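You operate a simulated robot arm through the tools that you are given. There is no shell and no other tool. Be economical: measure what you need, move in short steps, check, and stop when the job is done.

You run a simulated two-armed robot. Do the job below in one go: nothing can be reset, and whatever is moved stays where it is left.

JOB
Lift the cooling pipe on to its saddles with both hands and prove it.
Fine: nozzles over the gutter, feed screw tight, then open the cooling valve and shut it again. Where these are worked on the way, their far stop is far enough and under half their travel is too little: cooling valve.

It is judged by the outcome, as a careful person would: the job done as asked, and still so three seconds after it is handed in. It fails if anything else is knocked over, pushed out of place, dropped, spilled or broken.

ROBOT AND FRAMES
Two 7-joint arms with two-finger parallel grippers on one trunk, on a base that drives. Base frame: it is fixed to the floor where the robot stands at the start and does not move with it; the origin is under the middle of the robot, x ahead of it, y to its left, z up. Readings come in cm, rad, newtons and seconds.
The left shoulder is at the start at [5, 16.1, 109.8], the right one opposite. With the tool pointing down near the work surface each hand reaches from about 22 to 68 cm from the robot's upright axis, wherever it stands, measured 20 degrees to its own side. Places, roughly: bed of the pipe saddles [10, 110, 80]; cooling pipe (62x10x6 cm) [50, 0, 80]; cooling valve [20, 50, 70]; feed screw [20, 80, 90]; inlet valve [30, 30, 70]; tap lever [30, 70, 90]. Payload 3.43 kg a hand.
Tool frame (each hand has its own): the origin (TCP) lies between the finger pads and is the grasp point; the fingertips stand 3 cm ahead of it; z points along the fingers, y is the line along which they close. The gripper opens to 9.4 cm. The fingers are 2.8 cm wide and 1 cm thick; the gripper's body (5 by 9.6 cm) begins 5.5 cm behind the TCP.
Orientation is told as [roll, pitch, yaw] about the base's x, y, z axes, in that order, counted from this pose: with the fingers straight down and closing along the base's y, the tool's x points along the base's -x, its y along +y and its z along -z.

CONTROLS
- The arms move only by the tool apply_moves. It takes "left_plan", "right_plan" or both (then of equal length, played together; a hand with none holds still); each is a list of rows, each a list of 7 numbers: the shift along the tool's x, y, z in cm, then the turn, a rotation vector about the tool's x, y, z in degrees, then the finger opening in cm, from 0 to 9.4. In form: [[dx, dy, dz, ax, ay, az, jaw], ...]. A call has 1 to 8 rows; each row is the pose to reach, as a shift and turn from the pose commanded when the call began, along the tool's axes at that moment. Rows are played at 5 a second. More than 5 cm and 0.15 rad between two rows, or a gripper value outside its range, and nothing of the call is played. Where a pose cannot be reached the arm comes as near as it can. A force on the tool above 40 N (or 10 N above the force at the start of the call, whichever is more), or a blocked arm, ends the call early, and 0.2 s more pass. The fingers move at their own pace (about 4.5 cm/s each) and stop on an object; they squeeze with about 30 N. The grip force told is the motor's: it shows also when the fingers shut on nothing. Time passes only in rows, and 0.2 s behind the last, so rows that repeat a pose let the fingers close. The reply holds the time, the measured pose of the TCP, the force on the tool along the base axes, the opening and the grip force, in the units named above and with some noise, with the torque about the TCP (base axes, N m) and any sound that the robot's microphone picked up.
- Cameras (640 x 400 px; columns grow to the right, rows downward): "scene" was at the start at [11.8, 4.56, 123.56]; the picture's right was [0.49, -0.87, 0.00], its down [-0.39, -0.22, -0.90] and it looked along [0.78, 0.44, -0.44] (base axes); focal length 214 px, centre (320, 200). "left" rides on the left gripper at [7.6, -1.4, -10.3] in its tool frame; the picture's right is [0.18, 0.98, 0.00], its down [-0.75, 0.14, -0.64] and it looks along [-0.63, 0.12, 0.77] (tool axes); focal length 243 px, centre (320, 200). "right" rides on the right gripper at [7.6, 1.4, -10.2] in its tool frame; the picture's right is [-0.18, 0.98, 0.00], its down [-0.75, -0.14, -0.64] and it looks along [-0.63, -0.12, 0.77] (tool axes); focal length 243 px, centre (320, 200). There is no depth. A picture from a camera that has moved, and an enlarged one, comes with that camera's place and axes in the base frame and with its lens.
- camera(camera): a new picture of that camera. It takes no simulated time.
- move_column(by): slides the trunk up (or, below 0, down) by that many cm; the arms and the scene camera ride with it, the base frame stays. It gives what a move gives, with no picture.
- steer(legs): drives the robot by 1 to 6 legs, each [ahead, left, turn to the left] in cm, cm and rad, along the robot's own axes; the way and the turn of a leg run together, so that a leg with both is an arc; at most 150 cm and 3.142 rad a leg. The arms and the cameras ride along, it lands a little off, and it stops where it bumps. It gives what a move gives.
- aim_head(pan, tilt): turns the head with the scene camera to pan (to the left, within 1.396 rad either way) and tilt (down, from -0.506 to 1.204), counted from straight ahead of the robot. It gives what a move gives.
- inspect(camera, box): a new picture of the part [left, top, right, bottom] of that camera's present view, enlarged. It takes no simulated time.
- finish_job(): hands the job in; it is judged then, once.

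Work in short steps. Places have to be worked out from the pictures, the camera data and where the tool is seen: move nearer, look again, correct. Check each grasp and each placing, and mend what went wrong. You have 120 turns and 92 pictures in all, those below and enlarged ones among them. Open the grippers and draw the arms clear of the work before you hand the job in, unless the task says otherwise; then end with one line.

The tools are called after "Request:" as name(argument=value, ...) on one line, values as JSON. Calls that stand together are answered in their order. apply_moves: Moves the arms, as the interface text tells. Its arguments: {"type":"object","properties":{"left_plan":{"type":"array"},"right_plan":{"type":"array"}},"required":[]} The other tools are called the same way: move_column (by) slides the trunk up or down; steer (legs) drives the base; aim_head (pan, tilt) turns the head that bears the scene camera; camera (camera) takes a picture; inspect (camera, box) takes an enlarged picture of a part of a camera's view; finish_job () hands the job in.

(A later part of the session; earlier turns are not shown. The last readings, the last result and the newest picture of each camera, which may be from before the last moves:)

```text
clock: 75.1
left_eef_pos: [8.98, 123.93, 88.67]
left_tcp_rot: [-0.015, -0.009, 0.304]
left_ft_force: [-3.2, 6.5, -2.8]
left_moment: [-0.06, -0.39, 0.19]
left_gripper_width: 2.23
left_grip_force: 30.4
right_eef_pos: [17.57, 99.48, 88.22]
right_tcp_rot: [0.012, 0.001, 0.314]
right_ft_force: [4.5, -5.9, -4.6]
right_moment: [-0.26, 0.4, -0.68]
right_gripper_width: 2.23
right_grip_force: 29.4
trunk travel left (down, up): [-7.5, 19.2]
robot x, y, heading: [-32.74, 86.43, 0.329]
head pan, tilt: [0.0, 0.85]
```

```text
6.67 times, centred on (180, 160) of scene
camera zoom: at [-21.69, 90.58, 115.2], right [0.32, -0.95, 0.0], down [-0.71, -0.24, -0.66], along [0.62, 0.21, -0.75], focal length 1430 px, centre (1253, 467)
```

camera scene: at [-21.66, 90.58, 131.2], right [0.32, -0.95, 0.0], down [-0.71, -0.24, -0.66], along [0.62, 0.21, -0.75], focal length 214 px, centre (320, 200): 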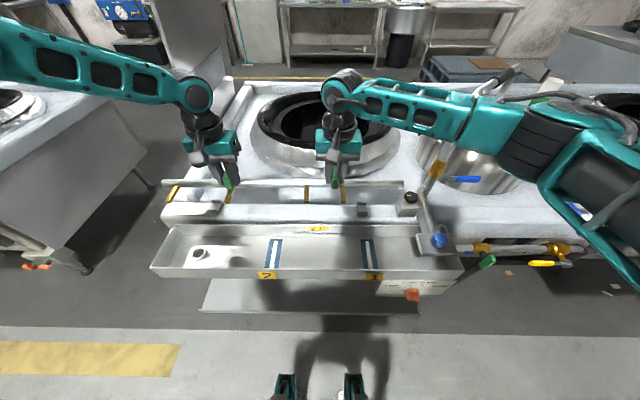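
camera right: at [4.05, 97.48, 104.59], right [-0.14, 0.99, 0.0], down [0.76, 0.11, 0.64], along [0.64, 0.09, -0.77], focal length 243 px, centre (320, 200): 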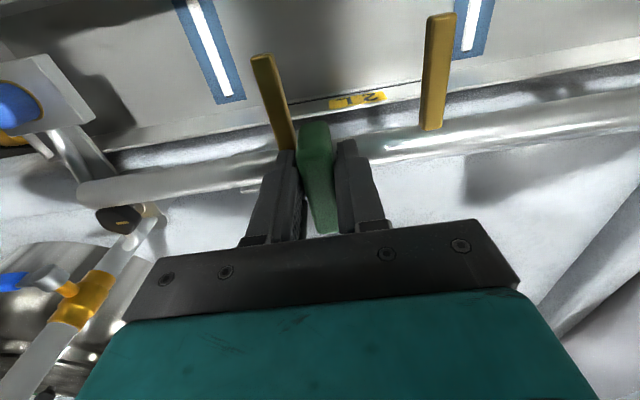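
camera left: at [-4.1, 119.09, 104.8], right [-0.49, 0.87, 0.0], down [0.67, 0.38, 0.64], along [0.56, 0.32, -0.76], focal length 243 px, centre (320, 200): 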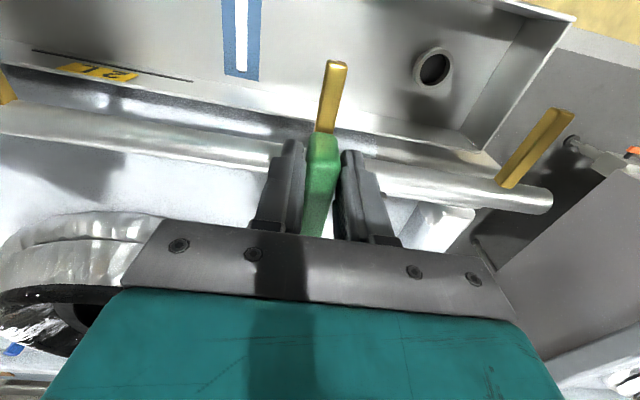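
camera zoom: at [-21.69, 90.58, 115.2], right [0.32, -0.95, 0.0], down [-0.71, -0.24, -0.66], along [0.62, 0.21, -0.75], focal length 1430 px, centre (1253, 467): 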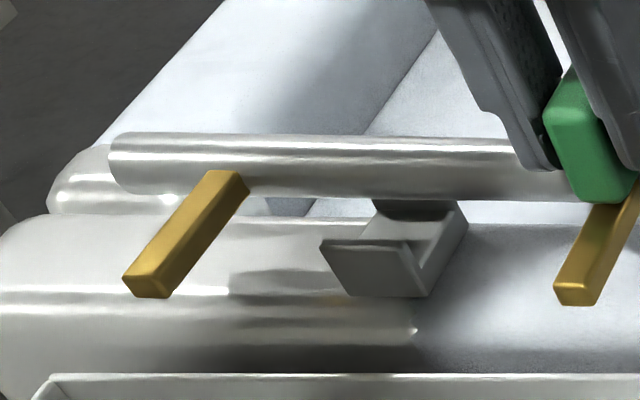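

Nearly right; I nudge right hand +0.3, left +0.1 forward, both 0.3 left (off the block), level, then lower 1.2 cm.

Request:
apply_moves(left_plan=[[-0.1, 0.25, 0.2, 0, 0, 0, 0], [-0.1, 0.25, 0.2, 0, 0, 0, 0]], right_plan=[[-0.3, 0.35, 0, 0, 0, 0, 0], [-0.3, 0.35, 0, 0, 0, 0, 0]])

Request:
move_column(by=-1.3)

```text
clock: 75.7
left_eef_pos: [8.91, 124.26, 88.41]
left_tcp_rot: [-0.014, -0.011, 0.305]
left_ft_force: [-3.2, 16.6, -3.5]
left_moment: [0.09, -0.13, 0.72]
left_gripper_width: 2.25
left_grip_force: 30.1
right_eef_pos: [17.71, 99.91, 88.06]
right_tcp_rot: [0.011, 0.0, 0.317]
right_ft_force: [2.9, -16.5, -4.1]
right_moment: [-0.09, 0.23, -0.04]
right_gripper_width: 2.23
right_grip_force: 30.2
trunk travel left (down, up): [-7.5, 19.2]
robot x, y, heading: [-32.98, 86.44, 0.329]
head pan, tilt: [0.0, 0.85]
```

```text
clock: 76.3
left_eef_pos: [8.95, 124.26, 87.12]
left_tcp_rot: [-0.014, -0.01, 0.302]
left_ft_force: [-5.3, 22.7, -3.0]
left_moment: [-0.03, -0.11, 0.72]
left_gripper_width: 2.25
left_grip_force: 30.3
right_eef_pos: [17.69, 99.78, 86.83]
right_tcp_rot: [0.008, 0.001, 0.315]
right_ft_force: [6.1, -22.6, -4.9]
right_moment: [-0.13, 0.12, -0.09]
right_gripper_width: 2.25
right_grip_force: 30.1
trunk travel left (down, up): [-6.2, 20.5]
robot x, y, heading: [-32.7, 86.41, 0.33]
head pan, tilt: [0.0, 0.85]
```

No contact below the earlier wall height, so the pipe is entering the saddles. I relieve the axial squeeze and go down another 1 cm.

Request:
apply_moves(right_plan=[[0, -0.2, 0, 0, 0, 0, 0], [0, -0.2, 0, 0, 0, 0, 0]])

Request:
move_column(by=-0.8)

Request:
inspect(camera="scene", box=[140, 100, 460, 220])

```text
clock: 76.9
left_eef_pos: [9.0, 124.21, 87.13]
left_tcp_rot: [-0.015, -0.01, 0.299]
left_ft_force: [-5.5, 18.0, -4.4]
left_moment: [0.1, -0.18, 0.69]
left_gripper_width: 2.24
left_grip_force: 29.9
right_eef_pos: [17.74, 99.66, 86.78]
right_tcp_rot: [0.011, 0.0, 0.318]
right_ft_force: [4.5, -17.7, -4.1]
right_moment: [-0.14, 0.24, -0.32]
right_gripper_width: 2.26
right_grip_force: 29.4
trunk travel left (down, up): [-6.2, 20.5]
robot x, y, heading: [-32.91, 86.61, 0.327]
head pan, tilt: [0.0, 0.85]
```

```text
clock: 77.5
left_eef_pos: [8.79, 124.15, 86.94]
left_tcp_rot: [-0.016, -0.02, 0.3]
left_ft_force: [-10.2, 22.1, 23.5]
left_moment: [0.07, 0.06, 0.56]
left_gripper_width: 2.24
left_grip_force: 29.7
right_eef_pos: [17.63, 99.61, 86.49]
right_tcp_rot: [0.016, -0.01, 0.319]
right_ft_force: [11.3, -18.0, 11.5]
right_moment: [-0.13, -0.22, -0.04]
right_gripper_width: 2.26
right_grip_force: 29.9
trunk travel left (down, up): [-5.4, 21.3]
robot x, y, heading: [-32.31, 86.59, 0.327]
head pan, tilt: [0.0, 0.85]
```

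```text
2.00 times, centred on (300, 160) of scene
camera zoom: at [-21.93, 90.46, 113.21], right [0.32, -0.95, 0.0], down [-0.71, -0.24, -0.66], along [0.63, 0.21, -0.75], focal length 429 px, centre (360, 280)
```

zoom: 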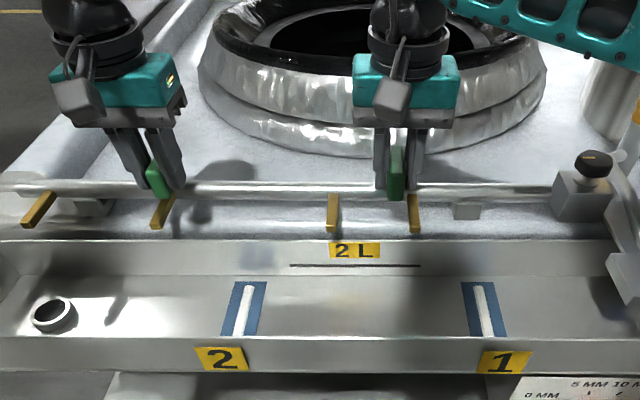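

Both hands feel support now. I zoom in on each saddle to see whether the pipe is seated.

Request:
inspect(camera="scene", box=[350, 130, 430, 190])

Request:
inspect(camera="scene", box=[135, 130, 215, 190])

```text
6.67 times, centred on (390, 160) of scene
camera zoom: at [-21.93, 90.46, 113.21], right [0.32, -0.95, 0.0], down [-0.71, -0.24, -0.66], along [0.63, 0.21, -0.75], focal length 1430 px, centre (-147, 467)
```

zoom: 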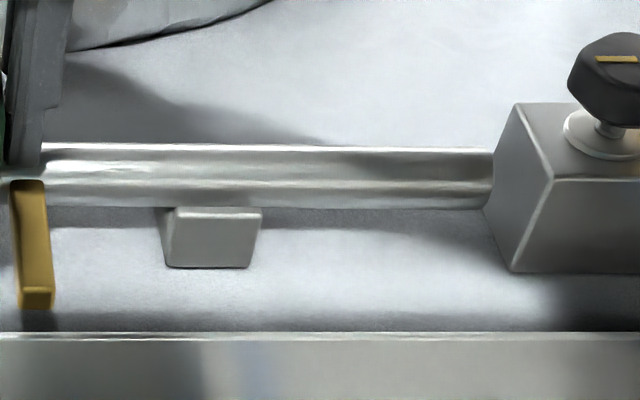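

```text
6.67 times, centred on (175, 160) of scene
camera zoom: at [-21.93, 90.46, 113.21], right [0.32, -0.95, 0.0], down [-0.71, -0.24, -0.66], along [0.63, 0.21, -0.75], focal length 1430 px, centre (1287, 467)
```

zoom: 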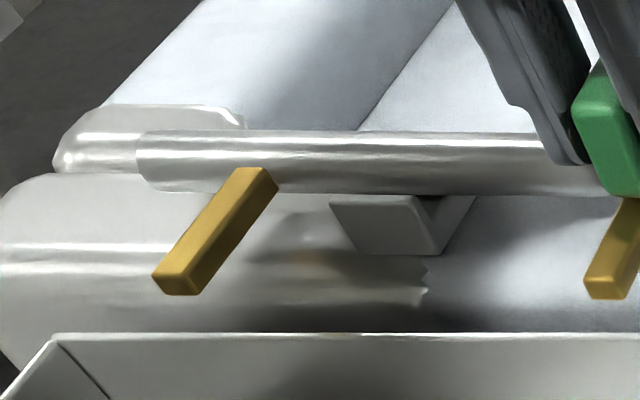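

Height suggests the pipe is inside the walls, perhaps not yet on the floor. I probe by nudging both hands 0.4 cm forward and back and reading the forces.

Request:
apply_moves(left_plan=[[-0.4, 0, 0, 0, 0, 0, 0], [-0.4, 0, 0, 0, 0, 0, 0]], right_plan=[[-0.4, 0, 0, 0, 0, 0, 0], [-0.4, 0, 0, 0, 0, 0, 0]])

Request:
apply_moves(left_plan=[[0.6, 0, 0, 0, 0, 0, 0], [0.6, 0, 0, 0, 0, 0, 0]], right_plan=[[0.6, 0, 0, 0, 0, 0, 0], [0.6, 0, 0, 0, 0, 0, 0]])

```text
clock: 78.1
left_eef_pos: [8.96, 124.26, 86.78]
left_tcp_rot: [-0.015, -0.017, 0.302]
left_ft_force: [-12.7, 18.0, 23.2]
left_moment: [0.05, 0.25, 0.66]
left_gripper_width: 2.23
left_grip_force: 30.3
right_eef_pos: [17.78, 99.6, 86.54]
right_tcp_rot: [0.012, -0.007, 0.32]
right_ft_force: [-2.5, -22.6, 22.9]
right_moment: [-0.15, 0.15, -0.49]
right_gripper_width: 2.26
right_grip_force: 29.1
trunk travel left (down, up): [-5.4, 21.3]
robot x, y, heading: [-32.58, 86.53, 0.332]
head pan, tilt: [0.0, 0.85]
```

```text
clock: 78.7
left_eef_pos: [8.84, 124.05, 86.68]
left_tcp_rot: [-0.017, -0.021, 0.301]
left_ft_force: [5.1, 15.0, 18.1]
left_moment: [0.27, -0.54, 0.67]
left_gripper_width: 2.21
left_grip_force: 29.5
right_eef_pos: [17.56, 99.73, 86.41]
right_tcp_rot: [0.017, -0.012, 0.317]
right_ft_force: [14.7, -10.8, 27.6]
right_moment: [-0.3, -0.48, -0.16]
right_gripper_width: 2.22
right_grip_force: 30.4
trunk travel left (down, up): [-5.4, 21.3]
robot x, y, heading: [-32.33, 86.92, 0.327]
head pan, tilt: [0.0, 0.85]
```

The pipe is laterally held and supported on both sides, so it's seated. I relieve the load, re-centre, and open the hands slightly.

Request:
move_column(by=0.4)

Request:
apply_moves(left_plan=[[-0.25, 0, 0, 0, 0, 0, 0], [-0.25, 0, 0, 0, 0, 0, 2.6], [-0.25, 0, 0, 0, 0, 0, 3.2], [-0.25, 0, 0, 0, 0, 0, 3.2]], right_plan=[[-0.25, 0, 0, 0, 0, 0, 0], [-0.25, 0, 0, 0, 0, 0, 2.6], [-0.25, 0, 0, 0, 0, 0, 3.2], [-0.25, 0, 0, 0, 0, 0, 3.2]])

Request:
inspect(camera="scene", box=[140, 100, 460, 220])

```text
clock: 79.2
left_eef_pos: [8.48, 124.11, 86.77]
left_tcp_rot: [-0.015, -0.007, 0.302]
left_ft_force: [2.8, 10.7, 2.1]
left_moment: [0.12, -0.3, 0.77]
left_gripper_width: 2.25
left_grip_force: 30.0
right_eef_pos: [17.46, 99.63, 86.43]
right_tcp_rot: [0.011, -0.001, 0.318]
right_ft_force: [5.2, -14.1, 13.3]
right_moment: [-0.07, -0.49, -0.23]
right_gripper_width: 2.25
right_grip_force: 30.0
trunk travel left (down, up): [-5.8, 20.9]
robot x, y, heading: [-32.51, 86.31, 0.329]
head pan, tilt: [0.0, 0.85]
```

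```text
clock: 80.2
left_eef_pos: [8.82, 124.04, 86.86]
left_tcp_rot: [-0.017, -0.011, 0.302]
left_ft_force: [-0.1, -0.7, 0.2]
left_moment: [0.0, 0.01, 0.0]
left_gripper_width: 3.19
left_grip_force: 0.1
right_eef_pos: [17.7, 99.85, 86.48]
right_tcp_rot: [0.015, -0.001, 0.321]
right_ft_force: [-0.1, 0.4, 1.4]
right_moment: [0.02, 0.01, -0.04]
right_gripper_width: 3.17
right_grip_force: 0.0
trunk travel left (down, up): [-5.8, 20.9]
robot x, y, heading: [-32.91, 86.5, 0.328]
head pan, tilt: [0.0, 0.85]
```

```text
2.00 times, centred on (300, 160) of scene
camera zoom: at [-21.75, 90.56, 113.5], right [0.32, -0.95, 0.0], down [-0.71, -0.24, -0.66], along [0.62, 0.21, -0.75], focal length 429 px, centre (360, 280)
```

zoom: 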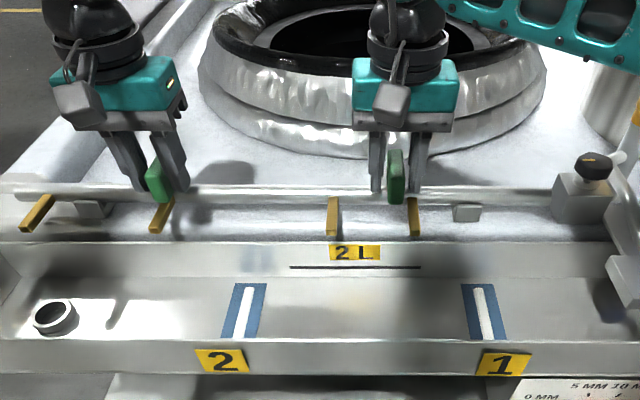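

The pipe stays put after release. I open wider and lift the hands clear by column, then zoom on both saddles.

Request:
apply_moves(left_plan=[[0, 0, 0, 0, 0, 0, 5], [0, 0, 0, 0, 0, 0, 6], [0, 0, 0, 0, 0, 0, 6]], right_plan=[[0, 0, 0, 0, 0, 0, 5], [0, 0, 0, 0, 0, 0, 6], [0, 0, 0, 0, 0, 0, 6]])

Request:
move_column(by=14)

Request:
inspect(camera="scene", box=[130, 160, 290, 260])

Request:
inspect(camera="scene", box=[300, 160, 460, 260])

```text
clock: 81.0
left_eef_pos: [8.78, 124.14, 86.89]
left_tcp_rot: [-0.015, -0.012, 0.3]
left_ft_force: [-0.1, 0.0, -0.2]
left_moment: [0.05, 0.05, -0.01]
left_gripper_width: 6.0
left_grip_force: 0.0
right_eef_pos: [17.67, 99.74, 86.49]
right_tcp_rot: [0.016, -0.001, 0.316]
right_ft_force: [0.4, 0.6, 0.1]
right_moment: [-0.03, -0.01, -0.02]
right_gripper_width: 6.0
right_grip_force: 0.1
trunk travel left (down, up): [-5.8, 20.9]
robot x, y, heading: [-32.63, 86.32, 0.333]
head pan, tilt: [0.0, 0.85]
```

```text
clock: 82.7
left_eef_pos: [8.87, 124.24, 100.84]
left_tcp_rot: [-0.016, -0.01, 0.3]
left_ft_force: [0.0, -0.7, -0.5]
left_moment: [-0.04, 0.0, -0.05]
left_gripper_width: 6.02
left_grip_force: 0.0
right_eef_pos: [17.8, 99.7, 100.47]
right_tcp_rot: [0.015, -0.002, 0.319]
right_ft_force: [-0.2, 0.2, -1.0]
right_moment: [0.02, -0.03, 0.01]
right_gripper_width: 6.02
right_grip_force: 0.0
trunk travel left (down, up): [-19.8, 6.9]
robot x, y, heading: [-32.54, 86.66, 0.327]
head pan, tilt: [0.0, 0.85]
```

```text
4.00 times, centred on (210, 210) of scene
camera zoom: at [-21.72, 90.56, 127.5], right [0.32, -0.95, 0.0], down [-0.71, -0.24, -0.66], along [0.62, 0.21, -0.75], focal length 858 px, centre (760, 160)
```

zoom: 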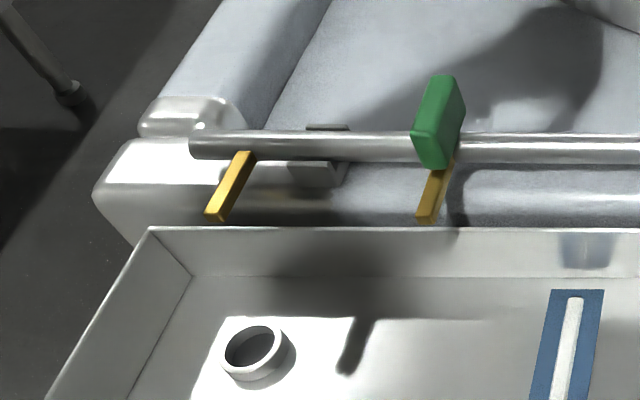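

```text
4.00 times, centred on (380, 210) of scene
camera zoom: at [-21.72, 90.56, 127.5], right [0.32, -0.95, 0.0], down [-0.71, -0.24, -0.66], along [0.62, 0.21, -0.75], focal length 858 px, centre (80, 160)
```

zoom: 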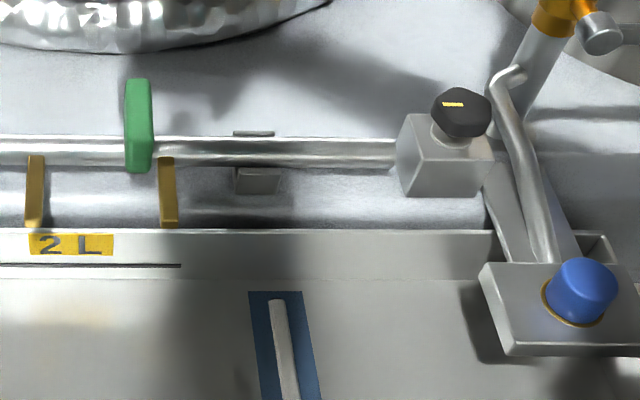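

The pipe sits between the walls of both saddles with the nozzles over the gutter. Next the feed screw at ≈(24,79.6,87): I back off and drive right so the left hand can reach it clear of the faucet.

Request:
steer(legs=[[-14, 0, 0], [0, -42, 0], [12, 0, 0]])

Request:
aim_head(pan=0.4, tilt=0.85)

Request:
camera(camera="scene")

```text
clock: 88.7
left_eef_pos: [20.54, 84.12, 100.84]
left_tcp_rot: [-0.015, -0.012, 0.306]
left_ft_force: [0.2, 0.3, -0.6]
left_moment: [-0.05, 0.03, 0.02]
left_gripper_width: 6.0
left_grip_force: 0.0
right_eef_pos: [29.49, 59.74, 100.44]
right_tcp_rot: [0.014, -0.001, 0.323]
right_ft_force: [-0.3, -0.3, -0.3]
right_moment: [-0.01, -0.01, -0.01]
right_gripper_width: 5.99
right_grip_force: 0.0
trunk travel left (down, up): [-19.8, 6.9]
robot x, y, heading: [-21.11, 46.19, 0.335]
head pan, tilt: [0.0, 0.85]
```

```text
clock: 89.6
left_eef_pos: [20.52, 84.1, 100.85]
left_tcp_rot: [-0.015, -0.012, 0.306]
left_ft_force: [-0.2, -0.5, 0.4]
left_moment: [0.0, 0.01, 0.01]
left_gripper_width: 6.01
left_grip_force: 0.1
right_eef_pos: [29.5, 59.63, 100.53]
right_tcp_rot: [0.015, -0.001, 0.323]
right_ft_force: [-0.7, 0.4, 0.8]
right_moment: [0.04, 0.02, 0.04]
right_gripper_width: 6.0
right_grip_force: 0.1
trunk travel left (down, up): [-19.8, 6.9]
robot x, y, heading: [-20.73, 46.93, 0.335]
head pan, tilt: [0.4, 0.85]
```

```text
22 pictures are left
camera scene: at [-11.49, 52.99, 127.51], right [0.67, -0.74, 0.0], down [-0.56, -0.5, -0.66], along [0.49, 0.44, -0.75], focal length 214 px, centre (320, 200)
```

scene: 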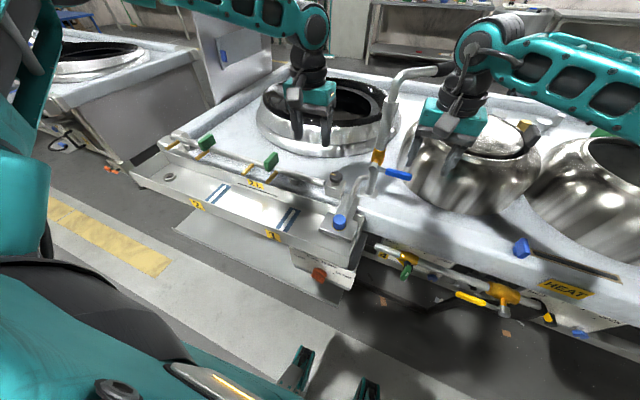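

I zoom on the knob from here to triangulate it and see its shape.

Request:
inspect(camera="scene", box=[300, 150, 420, 225])

```text
5.33 times, centred on (360, 188) of scene
camera zoom: at [-11.49, 52.99, 127.51], right [0.67, -0.74, 0.0], down [-0.56, -0.5, -0.66], along [0.49, 0.44, -0.75], focal length 1144 px, centre (107, 267)
```

zoom: 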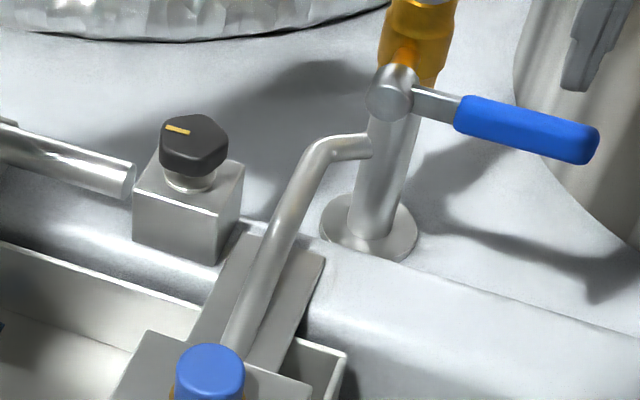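

The knob centre is ≈(24.3,79.3,86.5) with ~6 cm to the hook rod: room to turn. I first pull the right hand back from the pot, shift the robot a little, and lower the trunk.

Request:
apply_moves(right_plan=[[4, 0, 0, 0, 0, 0, 6], [8, -1, -1, 0, 0, 0, 6], [12, -3, -2, 0, 0, 0, 6], [16, -5, -4, 0, 0, 0, 6], [18, -8, -6, 0, 0, 0, 6]])

Request:
steer(legs=[[0, -5, 0], [4, 0, 0]])

```text
clock: 90.8
left_eef_pos: [20.5, 84.04, 100.76]
left_tcp_rot: [-0.015, -0.013, 0.305]
left_ft_force: [1.2, 0.4, -0.9]
left_moment: [-0.02, 0.02, -0.01]
left_gripper_width: 6.01
left_grip_force: 0.0
right_eef_pos: [14.85, 46.25, 106.13]
right_tcp_rot: [0.014, -0.003, 0.324]
right_ft_force: [0.3, -0.1, 0.0]
right_moment: [0.03, 0.03, -0.02]
right_gripper_width: 6.01
right_grip_force: 0.0
trunk travel left (down, up): [-19.8, 6.9]
robot x, y, heading: [-20.77, 46.39, 0.337]
head pan, tilt: [0.4, 0.85]
```

```text
clock: 92.5
left_eef_pos: [24.99, 80.52, 100.74]
left_tcp_rot: [-0.015, -0.01, 0.309]
left_ft_force: [-0.7, 0.0, 0.8]
left_moment: [-0.02, -0.02, -0.04]
left_gripper_width: 5.99
left_grip_force: 0.2
right_eef_pos: [19.43, 42.72, 106.26]
right_tcp_rot: [0.013, -0.004, 0.325]
right_ft_force: [-1.1, 0.4, 0.0]
right_moment: [-0.05, -0.04, -0.01]
right_gripper_width: 5.99
right_grip_force: 0.1
trunk travel left (down, up): [-19.8, 6.9]
robot x, y, heading: [-16.5, 42.7, 0.334]
head pan, tilt: [0.4, 0.85]
stopped in leg 2: the robot was blocked; the commanded pose is now the measured one
```

The left hand is almost over the knob. I pre-rotate it −55° (to wind clockwise later) while centring, jaw 6, then view from its camera.

Request:
apply_moves(left_plan=[[0.2, -0.2, 0, 0, 0, -7, 6], [0.4, -0.4, 0, 0, 0, -14, 6], [0.6, -0.6, 0, 0, 0, -21, 6], [0.8, -0.8, 0, 0, 0, -28, 6], [1, -0.95, 0, 0, 0, -35, 6], [1, -0.95, 0, 0, 0, -42, 6], [1, -0.95, 0, 0, 0, -49, 6], [1, -0.95, 0, 0, 0, -56, 6]])

Request:
camera(camera="left")

```text
clock: 94.3
left_eef_pos: [24.32, 79.32, 100.68]
left_tcp_rot: [-0.017, 0.008, 1.288]
left_ft_force: [0.7, 0.5, 0.5]
left_moment: [-0.04, -0.03, 0.01]
left_gripper_width: 5.98
left_grip_force: 0.1
right_eef_pos: [19.4, 42.73, 106.28]
right_tcp_rot: [0.014, -0.002, 0.323]
right_ft_force: [0.0, -1.0, 0.3]
right_moment: [0.02, -0.01, -0.05]
right_gripper_width: 6.0
right_grip_force: 0.1
trunk travel left (down, up): [-19.8, 6.9]
robot x, y, heading: [-16.13, 43.01, 0.332]
head pan, tilt: [0.4, 0.85]
```

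```text
20 pictures are left
camera left: at [23.46, 71.62, 111.06], right [-1.0, 0.1, -0.02], down [0.07, 0.77, 0.63], along [0.07, 0.63, -0.77], focal length 243 px, centre (320, 200)
```

left: 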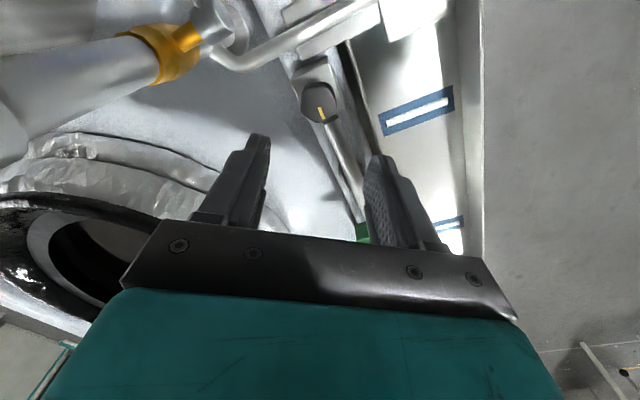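

The knob is centred below the hand (320,100). I turn back 18° to stay clear of the faucet with the camera side, then lower the trunk 13 cm.

Request:
apply_moves(left_plan=[[0, 0, 0, 0, 0, 6, 6], [0, 0, 0, 0, 0, 12, 6], [0, 0, 0, 0, 0, 18, 6]])

Request:
move_column(by=-9)

Request:
move_column(by=-4.3)

Request:
inspect(camera="scene", box=[280, 110, 400, 185])

```text
clock: 95.1
left_eef_pos: [24.32, 79.35, 100.84]
left_tcp_rot: [-0.018, 0.003, 0.971]
left_ft_force: [-0.5, 0.3, -0.4]
left_moment: [-0.01, 0.0, 0.04]
left_gripper_width: 6.01
left_grip_force: 0.1
right_eef_pos: [19.54, 42.83, 106.24]
right_tcp_rot: [0.014, -0.001, 0.325]
right_ft_force: [0.2, -0.4, 0.1]
right_moment: [0.02, -0.01, 0.01]
right_gripper_width: 6.02
right_grip_force: 0.0
trunk travel left (down, up): [-19.8, 6.9]
robot x, y, heading: [-16.11, 42.79, 0.336]
head pan, tilt: [0.4, 0.85]
```

```text
clock: 96.3
left_eef_pos: [24.36, 79.2, 91.76]
left_tcp_rot: [-0.019, 0.001, 0.973]
left_ft_force: [0.0, -0.6, -0.4]
left_moment: [0.01, -0.02, -0.02]
left_gripper_width: 5.99
left_grip_force: 0.1
right_eef_pos: [19.5, 42.68, 97.23]
right_tcp_rot: [0.013, -0.003, 0.323]
right_ft_force: [0.4, 0.1, 0.1]
right_moment: [0.03, 0.0, -0.03]
right_gripper_width: 6.0
right_grip_force: 0.1
trunk travel left (down, up): [-10.8, 15.9]
robot x, y, heading: [-16.5, 42.32, 0.334]
head pan, tilt: [0.4, 0.85]
```

```text
clock: 97.2
left_eef_pos: [24.35, 79.22, 87.45]
left_tcp_rot: [-0.018, 0.001, 0.971]
left_ft_force: [-0.3, 0.1, 0.3]
left_moment: [0.01, -0.02, -0.01]
left_gripper_width: 6.0
left_grip_force: 0.0
right_eef_pos: [19.41, 42.77, 93.05]
right_tcp_rot: [0.014, -0.003, 0.324]
right_ft_force: [-0.6, 0.1, -0.5]
right_moment: [-0.03, -0.05, -0.01]
right_gripper_width: 5.99
right_grip_force: 0.0
trunk travel left (down, up): [-6.5, 20.2]
robot x, y, heading: [-16.22, 42.42, 0.336]
head pan, tilt: [0.4, 0.85]
```

```text
5.33 times, centred on (340, 148) of scene
camera zoom: at [-6.95, 49.32, 114.21], right [0.67, -0.74, 0.0], down [-0.56, -0.5, -0.66], along [0.49, 0.44, -0.75], focal length 1144 px, centre (213, 480)
```

zoom: 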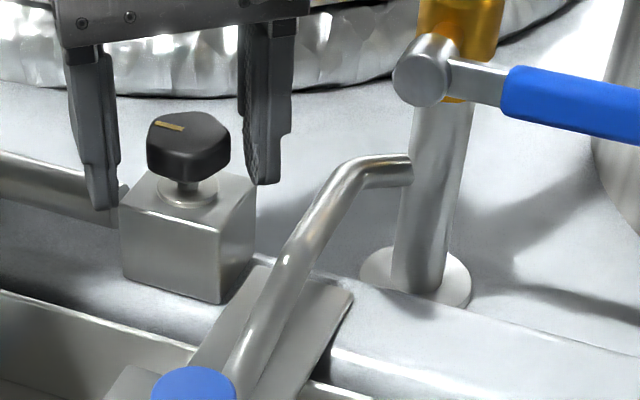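

Fingers straddle the knob. I raise 0.6 cm so the tips clear the block, and close on it.

Request:
move_column(by=0.6)

Request:
apply_moves(left_plan=[[0, 0, 0, 0, 0, 0, 4], [0, 0, 0, 0, 0, 0, 2], [0, 0, 0, 0, 0, 0, 0], [0, 0, 0, 0, 0, 0, 0]])

Request:
apply_moves(left_plan=[[0, 0, 0, 0, 0, 7, 0], [0, 0, 0, 0, 0, 14, 0], [0, 0, 0, 0, 0, 21, 0], [0, 0, 0, 0, 0, 28, 0], [0, 0, 0, 0, 0, 35, 0], [0, 0, 0, 0, 0, 42, 0], [0, 0, 0, 0, 0, 49, 0], [0, 0, 0, 0, 0, 56, 0]])

```text
clock: 97.7
left_eef_pos: [24.34, 79.38, 88.04]
left_tcp_rot: [-0.02, 0.004, 0.973]
left_ft_force: [0.4, -0.1, -0.1]
left_moment: [-0.03, -0.03, -0.04]
left_gripper_width: 6.01
left_grip_force: 0.1
right_eef_pos: [19.33, 42.82, 93.47]
right_tcp_rot: [0.012, -0.002, 0.326]
right_ft_force: [-0.7, 0.1, 0.8]
right_moment: [-0.04, 0.04, 0.02]
right_gripper_width: 6.02
right_grip_force: 0.1
trunk travel left (down, up): [-7.1, 19.6]
robot x, y, heading: [-16.42, 42.93, 0.336]
head pan, tilt: [0.4, 0.85]
```

```text
clock: 98.7
left_eef_pos: [24.59, 79.12, 88.03]
left_tcp_rot: [-0.021, 0.002, 0.969]
left_ft_force: [15.4, -12.8, -3.9]
left_moment: [0.02, 0.1, -0.11]
left_gripper_width: 3.58
left_grip_force: 45.4
right_eef_pos: [19.54, 42.61, 93.43]
right_tcp_rot: [0.016, -0.002, 0.324]
right_ft_force: [-0.4, -0.4, -0.8]
right_moment: [0.0, 0.04, -0.02]
right_gripper_width: 5.99
right_grip_force: 0.1
trunk travel left (down, up): [-7.1, 19.6]
robot x, y, heading: [-16.34, 42.99, 0.338]
head pan, tilt: [0.4, 0.85]
```

```text
clock: 100.5
left_eef_pos: [24.42, 79.41, 88.06]
left_tcp_rot: [-0.008, -0.016, -0.005]
left_ft_force: [12.6, 0.5, 6.6]
left_moment: [0.09, 0.66, 0.02]
left_gripper_width: 3.55
left_grip_force: 44.9
right_eef_pos: [19.6, 42.85, 93.52]
right_tcp_rot: [0.013, -0.002, 0.325]
right_ft_force: [-0.3, 0.3, -0.4]
right_moment: [0.0, -0.02, 0.05]
right_gripper_width: 6.02
right_grip_force: 0.0
trunk travel left (down, up): [-7.1, 19.6]
robot x, y, heading: [-16.42, 42.66, 0.341]
head pan, tilt: [0.4, 0.85]
```

The knob turned 56° clockwise freely. I continue another 56°.

Request:
apply_moves(left_plan=[[0, 0, 0, 0, 0, 7, 0], [0, 0, 0, 0, 0, 14, 0], [0, 0, 0, 0, 0, 21, 0], [0, 0, 0, 0, 0, 28, 0], [0, 0, 0, 0, 0, 35, 0], [0, 0, 0, 0, 0, 42, 0], [0, 0, 0, 0, 0, 49, 0], [0, 0, 0, 0, 0, 56, 0]])

Request:
inspect(camera="scene", box=[280, 110, 400, 185])

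```text
clock: 102.3
left_eef_pos: [24.49, 79.77, 88.01]
left_tcp_rot: [0.01, -0.016, -0.982]
left_ft_force: [16.2, 25.4, 2.3]
left_moment: [-0.15, 0.03, 0.29]
left_gripper_width: 3.44
left_grip_force: 44.6
right_eef_pos: [19.51, 42.9, 93.57]
right_tcp_rot: [0.013, 0.0, 0.325]
right_ft_force: [-0.6, 0.4, -0.7]
right_moment: [0.04, 0.01, 0.03]
right_gripper_width: 5.98
right_grip_force: 0.0
trunk travel left (down, up): [-7.1, 19.6]
robot x, y, heading: [-15.99, 42.79, 0.333]
head pan, tilt: [0.4, 0.85]
```

```text
5.33 times, centred on (340, 148) of scene
camera zoom: at [-6.83, 49.54, 114.77], right [0.67, -0.74, 0.0], down [-0.56, -0.51, -0.66], along [0.49, 0.44, -0.75], focal length 1144 px, centre (213, 480)
```

zoom: 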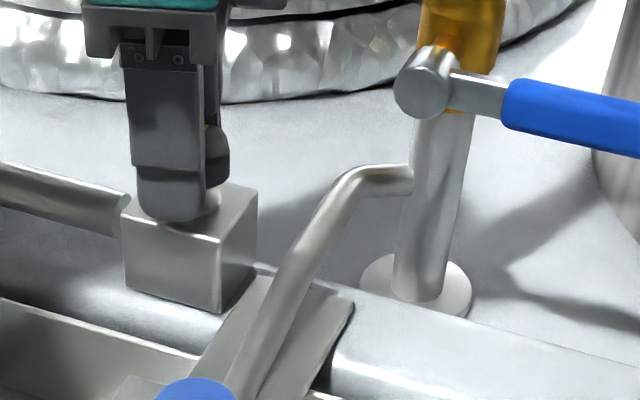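

The knob follows. I open, wind the hand back 112°, re-grip, and turn again.

Request:
apply_moves(left_plan=[[0, 0, 0, 0, 0, 0, 6], [0, 0, 0, 0, 0, 0, 6], [0, 0, 0, 0, 0, -8, 6], [0, 0, 0, 0, 0, -16, 6], [0, 0, 0, 0, 0, -24, 6], [0, 0, 0, 0, 0, -32, 6], [0, 0, 0, 0, 0, -40, 6], [0, 0, 0, 0, 0, -48, 6]])

Request:
apply_moves(left_plan=[[0, 0, 0, 0, 0, -8, 6], [0, 0, 0, 0, 0, -16, 6], [0, 0, 0, 0, 0, -24, 6], [0, 0, 0, 0, 0, -32, 6], [0, 0, 0, 0, 0, -40, 6], [0, 0, 0, 0, 0, -48, 6], [0, 0, 0, 0, 0, -56, 6], [0, 0, 0, 0, 0, -62, 6]])

Request:
apply_moves(left_plan=[[0, 0, 0, 0, 0, 0, 4], [0, 0, 0, 0, 0, 0, 2], [0, 0, 0, 0, 0, 0, 0], [0, 0, 0, 0, 0, 0, 0]])

Request:
apply_moves(left_plan=[[0, 0, 0, 0, 0, 7, 0], [0, 0, 0, 0, 0, 14, 0], [0, 0, 0, 0, 0, 21, 0], [0, 0, 0, 0, 0, 28, 0], [0, 0, 0, 0, 0, 35, 0], [0, 0, 0, 0, 0, 42, 0], [0, 0, 0, 0, 0, 49, 0], [0, 0, 0, 0, 0, 56, 0]])

```text
clock: 104.1
left_eef_pos: [24.36, 79.31, 88.11]
left_tcp_rot: [-0.01, -0.014, -0.143]
left_ft_force: [0.6, 0.3, 0.8]
left_moment: [0.05, -0.01, 0.01]
left_gripper_width: 6.03
left_grip_force: 0.0
right_eef_pos: [19.46, 42.66, 93.52]
right_tcp_rot: [0.014, -0.003, 0.324]
right_ft_force: [-0.4, 0.4, -0.3]
right_moment: [0.01, -0.01, 0.01]
right_gripper_width: 6.0
right_grip_force: 0.0
trunk travel left (down, up): [-7.1, 19.6]
robot x, y, heading: [-16.57, 42.94, 0.338]
head pan, tilt: [0.4, 0.85]
```

```text
clock: 105.9
left_eef_pos: [24.34, 79.23, 88.06]
left_tcp_rot: [-0.019, -0.001, 0.94]
left_ft_force: [-0.2, -0.3, -0.6]
left_moment: [0.0, -0.01, 0.01]
left_gripper_width: 6.01
left_grip_force: 0.0
right_eef_pos: [19.51, 42.66, 93.5]
right_tcp_rot: [0.014, -0.003, 0.324]
right_ft_force: [0.0, 0.7, 0.3]
right_moment: [-0.02, -0.01, -0.02]
right_gripper_width: 5.99
right_grip_force: 0.1
trunk travel left (down, up): [-7.1, 19.6]
robot x, y, heading: [-16.41, 42.33, 0.335]
head pan, tilt: [0.4, 0.85]
```

```text
clock: 106.9
left_eef_pos: [24.57, 79.18, 88.11]
left_tcp_rot: [-0.022, 0.002, 0.936]
left_ft_force: [15.4, -8.0, -2.8]
left_moment: [0.15, 0.09, -0.07]
left_gripper_width: 3.48
left_grip_force: 45.4
right_eef_pos: [19.67, 42.61, 93.52]
right_tcp_rot: [0.014, 0.0, 0.324]
right_ft_force: [0.7, 0.5, 0.7]
right_moment: [-0.01, 0.02, 0.02]
right_gripper_width: 6.0
right_grip_force: 0.1
trunk travel left (down, up): [-7.1, 19.6]
robot x, y, heading: [-15.97, 42.53, 0.334]
head pan, tilt: [0.4, 0.85]
```

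```text
clock: 108.7
left_eef_pos: [24.18, 79.31, 88.03]
left_tcp_rot: [-0.009, -0.011, -0.04]
left_ft_force: [1.0, -0.1, 0.0]
left_moment: [0.37, 0.25, 0.84]
left_gripper_width: 3.56
left_grip_force: 44.5
right_eef_pos: [19.46, 42.83, 93.57]
right_tcp_rot: [0.013, -0.001, 0.325]
right_ft_force: [0.4, 0.0, -0.3]
right_moment: [-0.02, 0.0, 0.0]
right_gripper_width: 5.99
right_grip_force: 0.1
trunk travel left (down, up): [-7.1, 19.6]
robot x, y, heading: [-16.56, 42.5, 0.339]
head pan, tilt: [0.4, 0.85]
```

Torque rose to 0.84 N m, a sign of the stop. I turn a bit more to confirm and look at the tick.

Request:
apply_moves(left_plan=[[0, 0, 0, 0, 0, 7, 0], [0, 0, 0, 0, 0, 14, 0], [0, 0, 0, 0, 0, 21, 0], [0, 0, 0, 0, 0, 28, 0]])

Request:
apply_moves(left_plan=[[0, 0, 0, 0, 0, 0, 6], [0, 0, 0, 0, 0, 0, 6], [0, 0, -3, 0, 0, 0, 6], [0, 0, -7, 0, 0, 0, 6]])

Request:
inspect(camera="scene", box=[280, 110, 400, 185])

```text
clock: 109.7
left_eef_pos: [24.36, 79.54, 88.01]
left_tcp_rot: [0.001, -0.021, -0.525]
left_ft_force: [2.3, 19.9, -2.4]
left_moment: [0.41, 0.03, 1.1]
left_gripper_width: 3.52
left_grip_force: 44.7
right_eef_pos: [19.51, 43.06, 93.56]
right_tcp_rot: [0.012, -0.002, 0.326]
right_ft_force: [-0.2, 0.0, -0.6]
right_moment: [0.01, 0.01, 0.0]
right_gripper_width: 6.0
right_grip_force: 0.0
trunk travel left (down, up): [-7.1, 19.6]
robot x, y, heading: [-15.94, 42.62, 0.338]
head pan, tilt: [0.4, 0.85]
```

```text
clock: 110.7
left_eef_pos: [24.13, 79.24, 95.01]
left_tcp_rot: [-0.002, -0.021, -0.528]
left_ft_force: [-0.2, 0.2, -0.8]
left_moment: [0.03, -0.02, 0.01]
left_gripper_width: 5.99
left_grip_force: 0.0
right_eef_pos: [19.55, 42.86, 93.62]
right_tcp_rot: [0.014, -0.003, 0.325]
right_ft_force: [1.0, 0.3, 0.4]
right_moment: [0.03, 0.02, -0.02]
right_gripper_width: 5.98
right_grip_force: 0.0
trunk travel left (down, up): [-7.1, 19.6]
robot x, y, heading: [-16.2, 42.65, 0.34]
head pan, tilt: [0.4, 0.85]
```

```text
5.33 times, centred on (340, 148) of scene
camera zoom: at [-6.95, 49.31, 114.81], right [0.67, -0.74, 0.0], down [-0.56, -0.5, -0.66], along [0.49, 0.44, -0.75], focal length 1144 px, centre (213, 480)
```

zoom: 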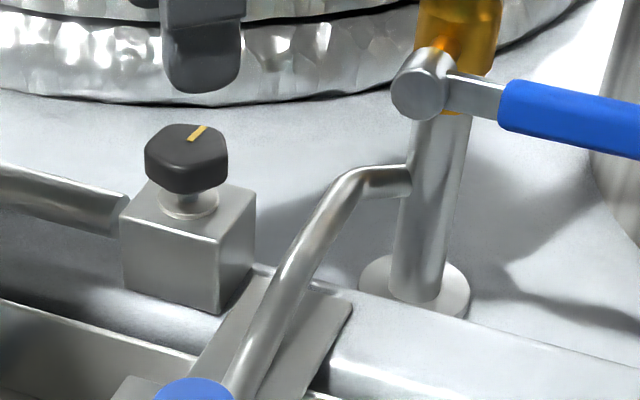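

The tick turned ~110° and then the grip slipped at 1.1 N m: the screw is at its stop, tight. Now I look at the cooling valve.

Request:
inspect(camera="scene", box=[320, 205, 480, 305])

```text
4.00 times, centred on (400, 255) of scene
camera zoom: at [-6.95, 49.31, 114.81], right [0.67, -0.74, 0.0], down [-0.56, -0.5, -0.66], along [0.49, 0.44, -0.75], focal length 858 px, centre (0, -20)
```

zoom: 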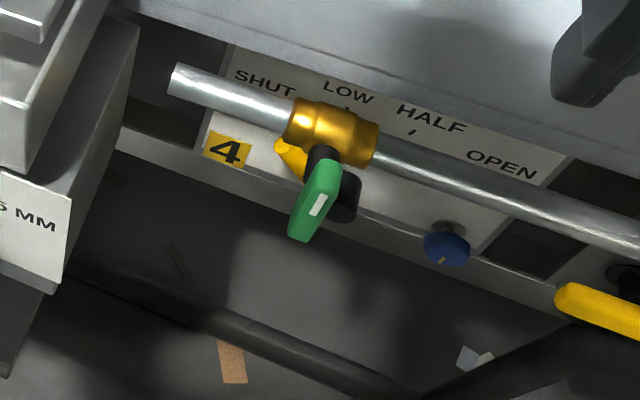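

I look at the valve through the right-hand camera, which is almost above it.

Request:
inspect(camera="right", box=[290, 20, 490, 145])

```text
3.20 times, centred on (390, 82) of right
camera zoom: at [11.72, 41.47, 103.79], right [-0.14, 0.99, 0.01], down [0.76, 0.1, 0.64], along [0.63, 0.1, -0.77], focal length 776 px, centre (96, 576)
```

zoom: 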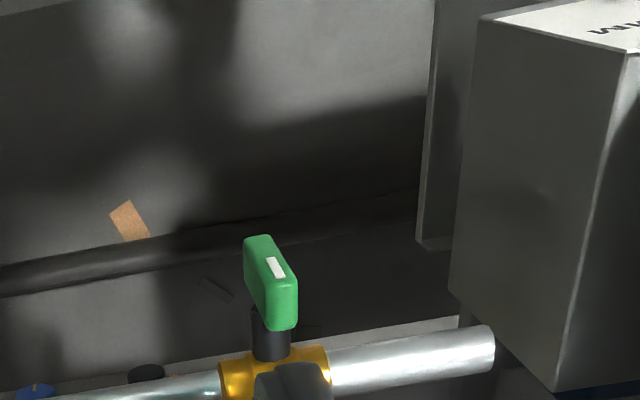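

The cooling valve: brass body at (26.6,52.4,70.3), stem pointing toward the robot, green handle hanging vertically at ≈(21.8,51.1,70). I'll grip it with the right hand pointing forward; first back off and shift so it's in that arm's range.

Request:
steer(legs=[[-20, 0, 0], [0, 12, 0]])

Request:
apply_moves(right_plan=[[-1, -1, 1, 0, -7.5, 0, 6], [-2, -2, 2, 0, -15, 0, 6], [-3, -3, 3, 0, -22.5, 0, 6], [-4, -4, 4, 0, -30, 0, 6], [-5, -5, 5, 0, -37.5, 0, 6], [-6, -5.3, 6, 0, -45, 0, 6]])

```text
clock: 113.6
left_eef_pos: [1.71, 84.16, 95.02]
left_tcp_rot: [-0.004, -0.018, -0.534]
left_ft_force: [-1.0, 0.4, -0.3]
left_moment: [-0.02, 0.01, -0.03]
left_gripper_width: 6.02
left_grip_force: 0.1
right_eef_pos: [-3.12, 47.55, 93.53]
right_tcp_rot: [0.013, -0.002, 0.32]
right_ft_force: [0.5, 0.4, 0.6]
right_moment: [0.0, 0.04, 0.0]
right_gripper_width: 6.02
right_grip_force: 0.1
trunk travel left (down, up): [-7.1, 19.6]
robot x, y, heading: [-38.98, 47.3, 0.335]
head pan, tilt: [0.4, 0.85]
```

```text
clock: 115.0
left_eef_pos: [1.7, 84.06, 94.94]
left_tcp_rot: [-0.005, -0.02, -0.533]
left_ft_force: [0.6, 0.9, -0.5]
left_moment: [-0.03, 0.03, -0.01]
left_gripper_width: 5.98
left_grip_force: 0.1
right_eef_pos: [4.45, 44.63, 87.49]
right_tcp_rot: [0.02, -0.79, 0.309]
right_ft_force: [-0.2, 0.2, 0.3]
right_moment: [-0.03, 0.02, 0.03]
right_gripper_width: 6.03
right_grip_force: 0.1
trunk travel left (down, up): [-7.1, 19.6]
robot x, y, heading: [-39.12, 47.69, 0.332]
head pan, tilt: [0.4, 0.85]
```

That works. Next the second half of the tilt while moving to about 11 cm in front of the valve.

Request:
apply_moves(right_plan=[[0.7, 0, 2.3, 0, -7.5, 0, 6], [1.4, 0, 4.7, 0, -15, 0, 6], [2.1, 0, 7, 0, -22.5, 0, 6], [2.8, 0, 9.4, 0, -30, 0, 6], [3.5, 0, 11.7, 0, -37.5, 0, 6], [4.2, 0, 14.1, 0, -45, 0, 6]])

Request:
camera(camera="right")

```text
clock: 116.4
left_eef_pos: [1.77, 84.08, 94.96]
left_tcp_rot: [-0.004, -0.02, -0.533]
left_ft_force: [-0.6, 0.1, -0.1]
left_moment: [0.02, 0.01, -0.03]
left_gripper_width: 6.01
left_grip_force: 0.1
right_eef_pos: [5.13, 45.07, 85.36]
right_tcp_rot: [0.022, -0.918, 0.302]
right_ft_force: [0.1, -0.8, -0.1]
right_moment: [0.02, -0.02, -0.03]
right_gripper_width: 6.02
right_grip_force: 0.0
right hand out of reach, approached as far as the arm can: row 2, 3, 4, 5, 6
trunk travel left (down, up): [-7.1, 19.6]
robot x, y, heading: [-38.73, 47.55, 0.33]
head pan, tilt: [0.4, 0.85]
```

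```text
14 pictures are left
camera right: at [-7.42, 42.29, 85.59], right [-0.2, 0.97, 0.16], down [0.0, -0.16, 0.99], along [0.98, 0.2, 0.03], focal length 243 px, centre (320, 200)
```

right: 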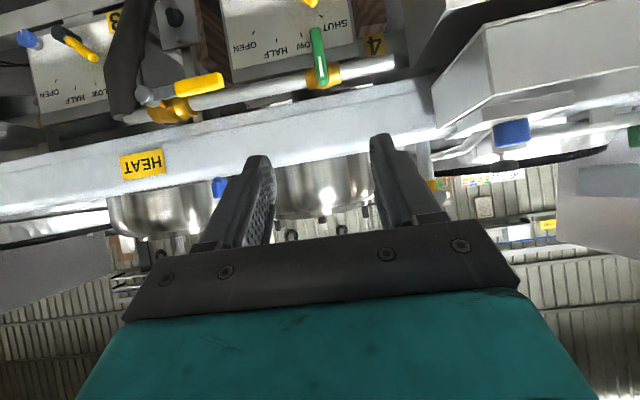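

The arm stops at ~53° of tilt. I zoom this view to see the handle's shape before choosing how to work it.

Request:
inspect(camera="right", box=[225, 0, 417, 120])

```text
3.33 times, centred on (321, 60) of right
camera zoom: at [-7.42, 42.29, 85.59], right [-0.2, 0.97, 0.16], down [0.0, -0.16, 0.99], along [0.98, 0.2, 0.03], focal length 809 px, centre (317, 667)
```

zoom: 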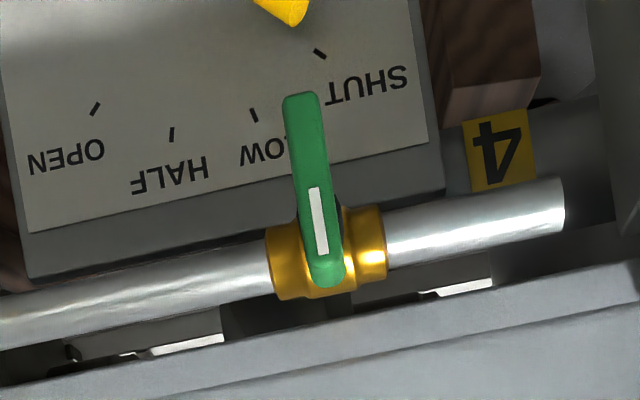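

The green lever hangs down from a pivot at z≈72 (tip z≈66), at about (21.4,50.9): perpendicular to its pipe, i.e. shut. I'll work it with closed fingers as a peg pointing forward-down, starting on its right side; approaching to a standoff first.

Request:
apply_moves(right_plan=[[0.6, -0.5, 3.4, 0, 0, 0, 0], [1.2, -1, 6.8, 0, 0, 0, 0], [1.8, -1.5, 10.2, 0, 0, 0, 0], [2.4, -1.8, 13.6, 0, 0, 0, 0], [3, -1.8, 16.5, 0, 0, 0, 0]])

```text
clock: 117.6
left_eef_pos: [1.75, 84.06, 94.96]
left_tcp_rot: [-0.003, -0.02, -0.533]
left_ft_force: [0.6, -0.7, 0.2]
left_moment: [0.01, 0.0, 0.03]
left_gripper_width: 6.0
left_grip_force: 0.1
right_eef_pos: [17.13, 48.75, 74.26]
right_tcp_rot: [0.009, -0.903, 0.302]
right_ft_force: [0.1, 0.1, -0.2]
right_moment: [0.01, -0.02, 0.0]
right_gripper_width: 0.0
right_grip_force: 30.1
right hand out of reach, approached as far as the arm can: row 3, 4, 5
trunk travel left (down, up): [-7.1, 19.6]
robot x, y, heading: [-38.91, 47.8, 0.333]
head pan, tilt: [0.4, 0.85]
```

The hand is in front of the lever at its wrist limit, so I use the trunk and base for the rest: lower 5.5 cm, 1.5 cm right, 4.2 cm forward.

Request:
move_column(by=-5.5)

Request:
steer(legs=[[0, -1.6, 0], [4.2, 0, 0]])

Request:
aim_head(pan=-0.1, tilt=0.75)

Request:
inspect(camera="scene", box=[300, 120, 492, 240])

```text
clock: 118.6
left_eef_pos: [1.69, 84.15, 89.55]
left_tcp_rot: [-0.002, -0.02, -0.534]
left_ft_force: [-0.4, -0.1, 0.6]
left_moment: [0.03, 0.02, -0.01]
left_gripper_width: 6.0
left_grip_force: 0.0
right_eef_pos: [16.87, 48.83, 68.86]
right_tcp_rot: [0.011, -0.904, 0.302]
right_ft_force: [0.2, 0.4, 0.6]
right_moment: [0.02, 0.0, -0.02]
right_gripper_width: 0.0
right_grip_force: 29.8
trunk travel left (down, up): [-1.6, 25.1]
robot x, y, heading: [-38.98, 47.67, 0.34]
head pan, tilt: [0.4, 0.85]
```

```text
clock: 119.9
left_eef_pos: [6.29, 83.93, 89.56]
left_tcp_rot: [-0.004, -0.018, -0.534]
left_ft_force: [-0.3, -0.1, 0.8]
left_moment: [-0.02, -0.03, -0.02]
left_gripper_width: 5.99
left_grip_force: 0.0
right_eef_pos: [21.56, 48.63, 68.81]
right_tcp_rot: [0.01, -0.904, 0.304]
right_ft_force: [-0.2, -0.5, 0.2]
right_moment: [-0.01, 0.0, -0.01]
right_gripper_width: 0.0
right_grip_force: 30.6
trunk travel left (down, up): [-1.6, 25.1]
robot x, y, heading: [-34.1, 47.56, 0.33]
head pan, tilt: [0.4, 0.85]
```

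```text
clock: 120.9
left_eef_pos: [6.29, 83.91, 89.53]
left_tcp_rot: [-0.002, -0.019, -0.535]
left_ft_force: [0.5, 0.3, -1.0]
left_moment: [-0.01, -0.03, 0.03]
left_gripper_width: 5.97
left_grip_force: 0.0
right_eef_pos: [21.55, 48.65, 68.85]
right_tcp_rot: [0.01, -0.905, 0.304]
right_ft_force: [-0.9, -0.3, 0.8]
right_moment: [0.01, 0.02, 0.01]
right_gripper_width: 0.01
right_grip_force: 30.1
trunk travel left (down, up): [-1.6, 25.1]
robot x, y, heading: [-34.5, 47.48, 0.332]
head pan, tilt: [-0.099, 0.75]
```

```text
3.33 times, centred on (396, 180) of scene
camera zoom: at [-22.66, 50.74, 110.11], right [0.23, -0.97, 0.0], down [-0.66, -0.16, -0.73], along [0.71, 0.17, -0.68], focal length 715 px, centre (67, 267)
```

zoom: 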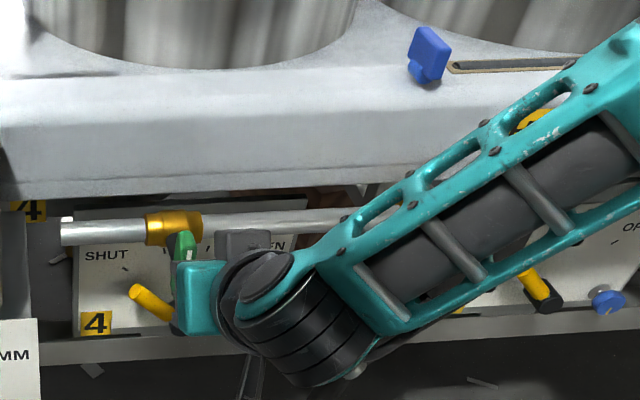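

The peg is ~0.5 cm right of the lever. I push gently left 2.5 cm and watch the force.

Request:
apply_moves(right_plan=[[0, 0.5, 0, 0, 0, 0, 0], [0, 1, 0, 0, 0, 0, 0], [0, 1.5, 0, 0, 0, 0, 0], [0, 2, 0, 0, 0, 0, 0], [0, 2.5, 0, 0, 0, 0, 0]])

```text
clock: 121.6
left_eef_pos: [6.32, 83.74, 89.45]
left_tcp_rot: [-0.003, -0.02, -0.536]
left_ft_force: [0.6, 0.3, 0.2]
left_moment: [-0.02, -0.01, 0.01]
left_gripper_width: 6.02
left_grip_force: 0.1
right_eef_pos: [21.69, 48.88, 68.74]
right_tcp_rot: [-0.008, -0.906, 0.293]
right_ft_force: [1.1, -5.3, 0.6]
right_moment: [0.0, 0.04, -0.04]
right_gripper_width: 0.01
right_grip_force: 29.7
trunk travel left (down, up): [-1.6, 25.1]
robot x, y, heading: [-34.33, 47.83, 0.331]
head pan, tilt: [-0.099, 0.75]
stopped in row 3 (right hand): the force on the tool passed its limit at 45 N (the readings are from after the stop); the commanded pose is now the measured one
```

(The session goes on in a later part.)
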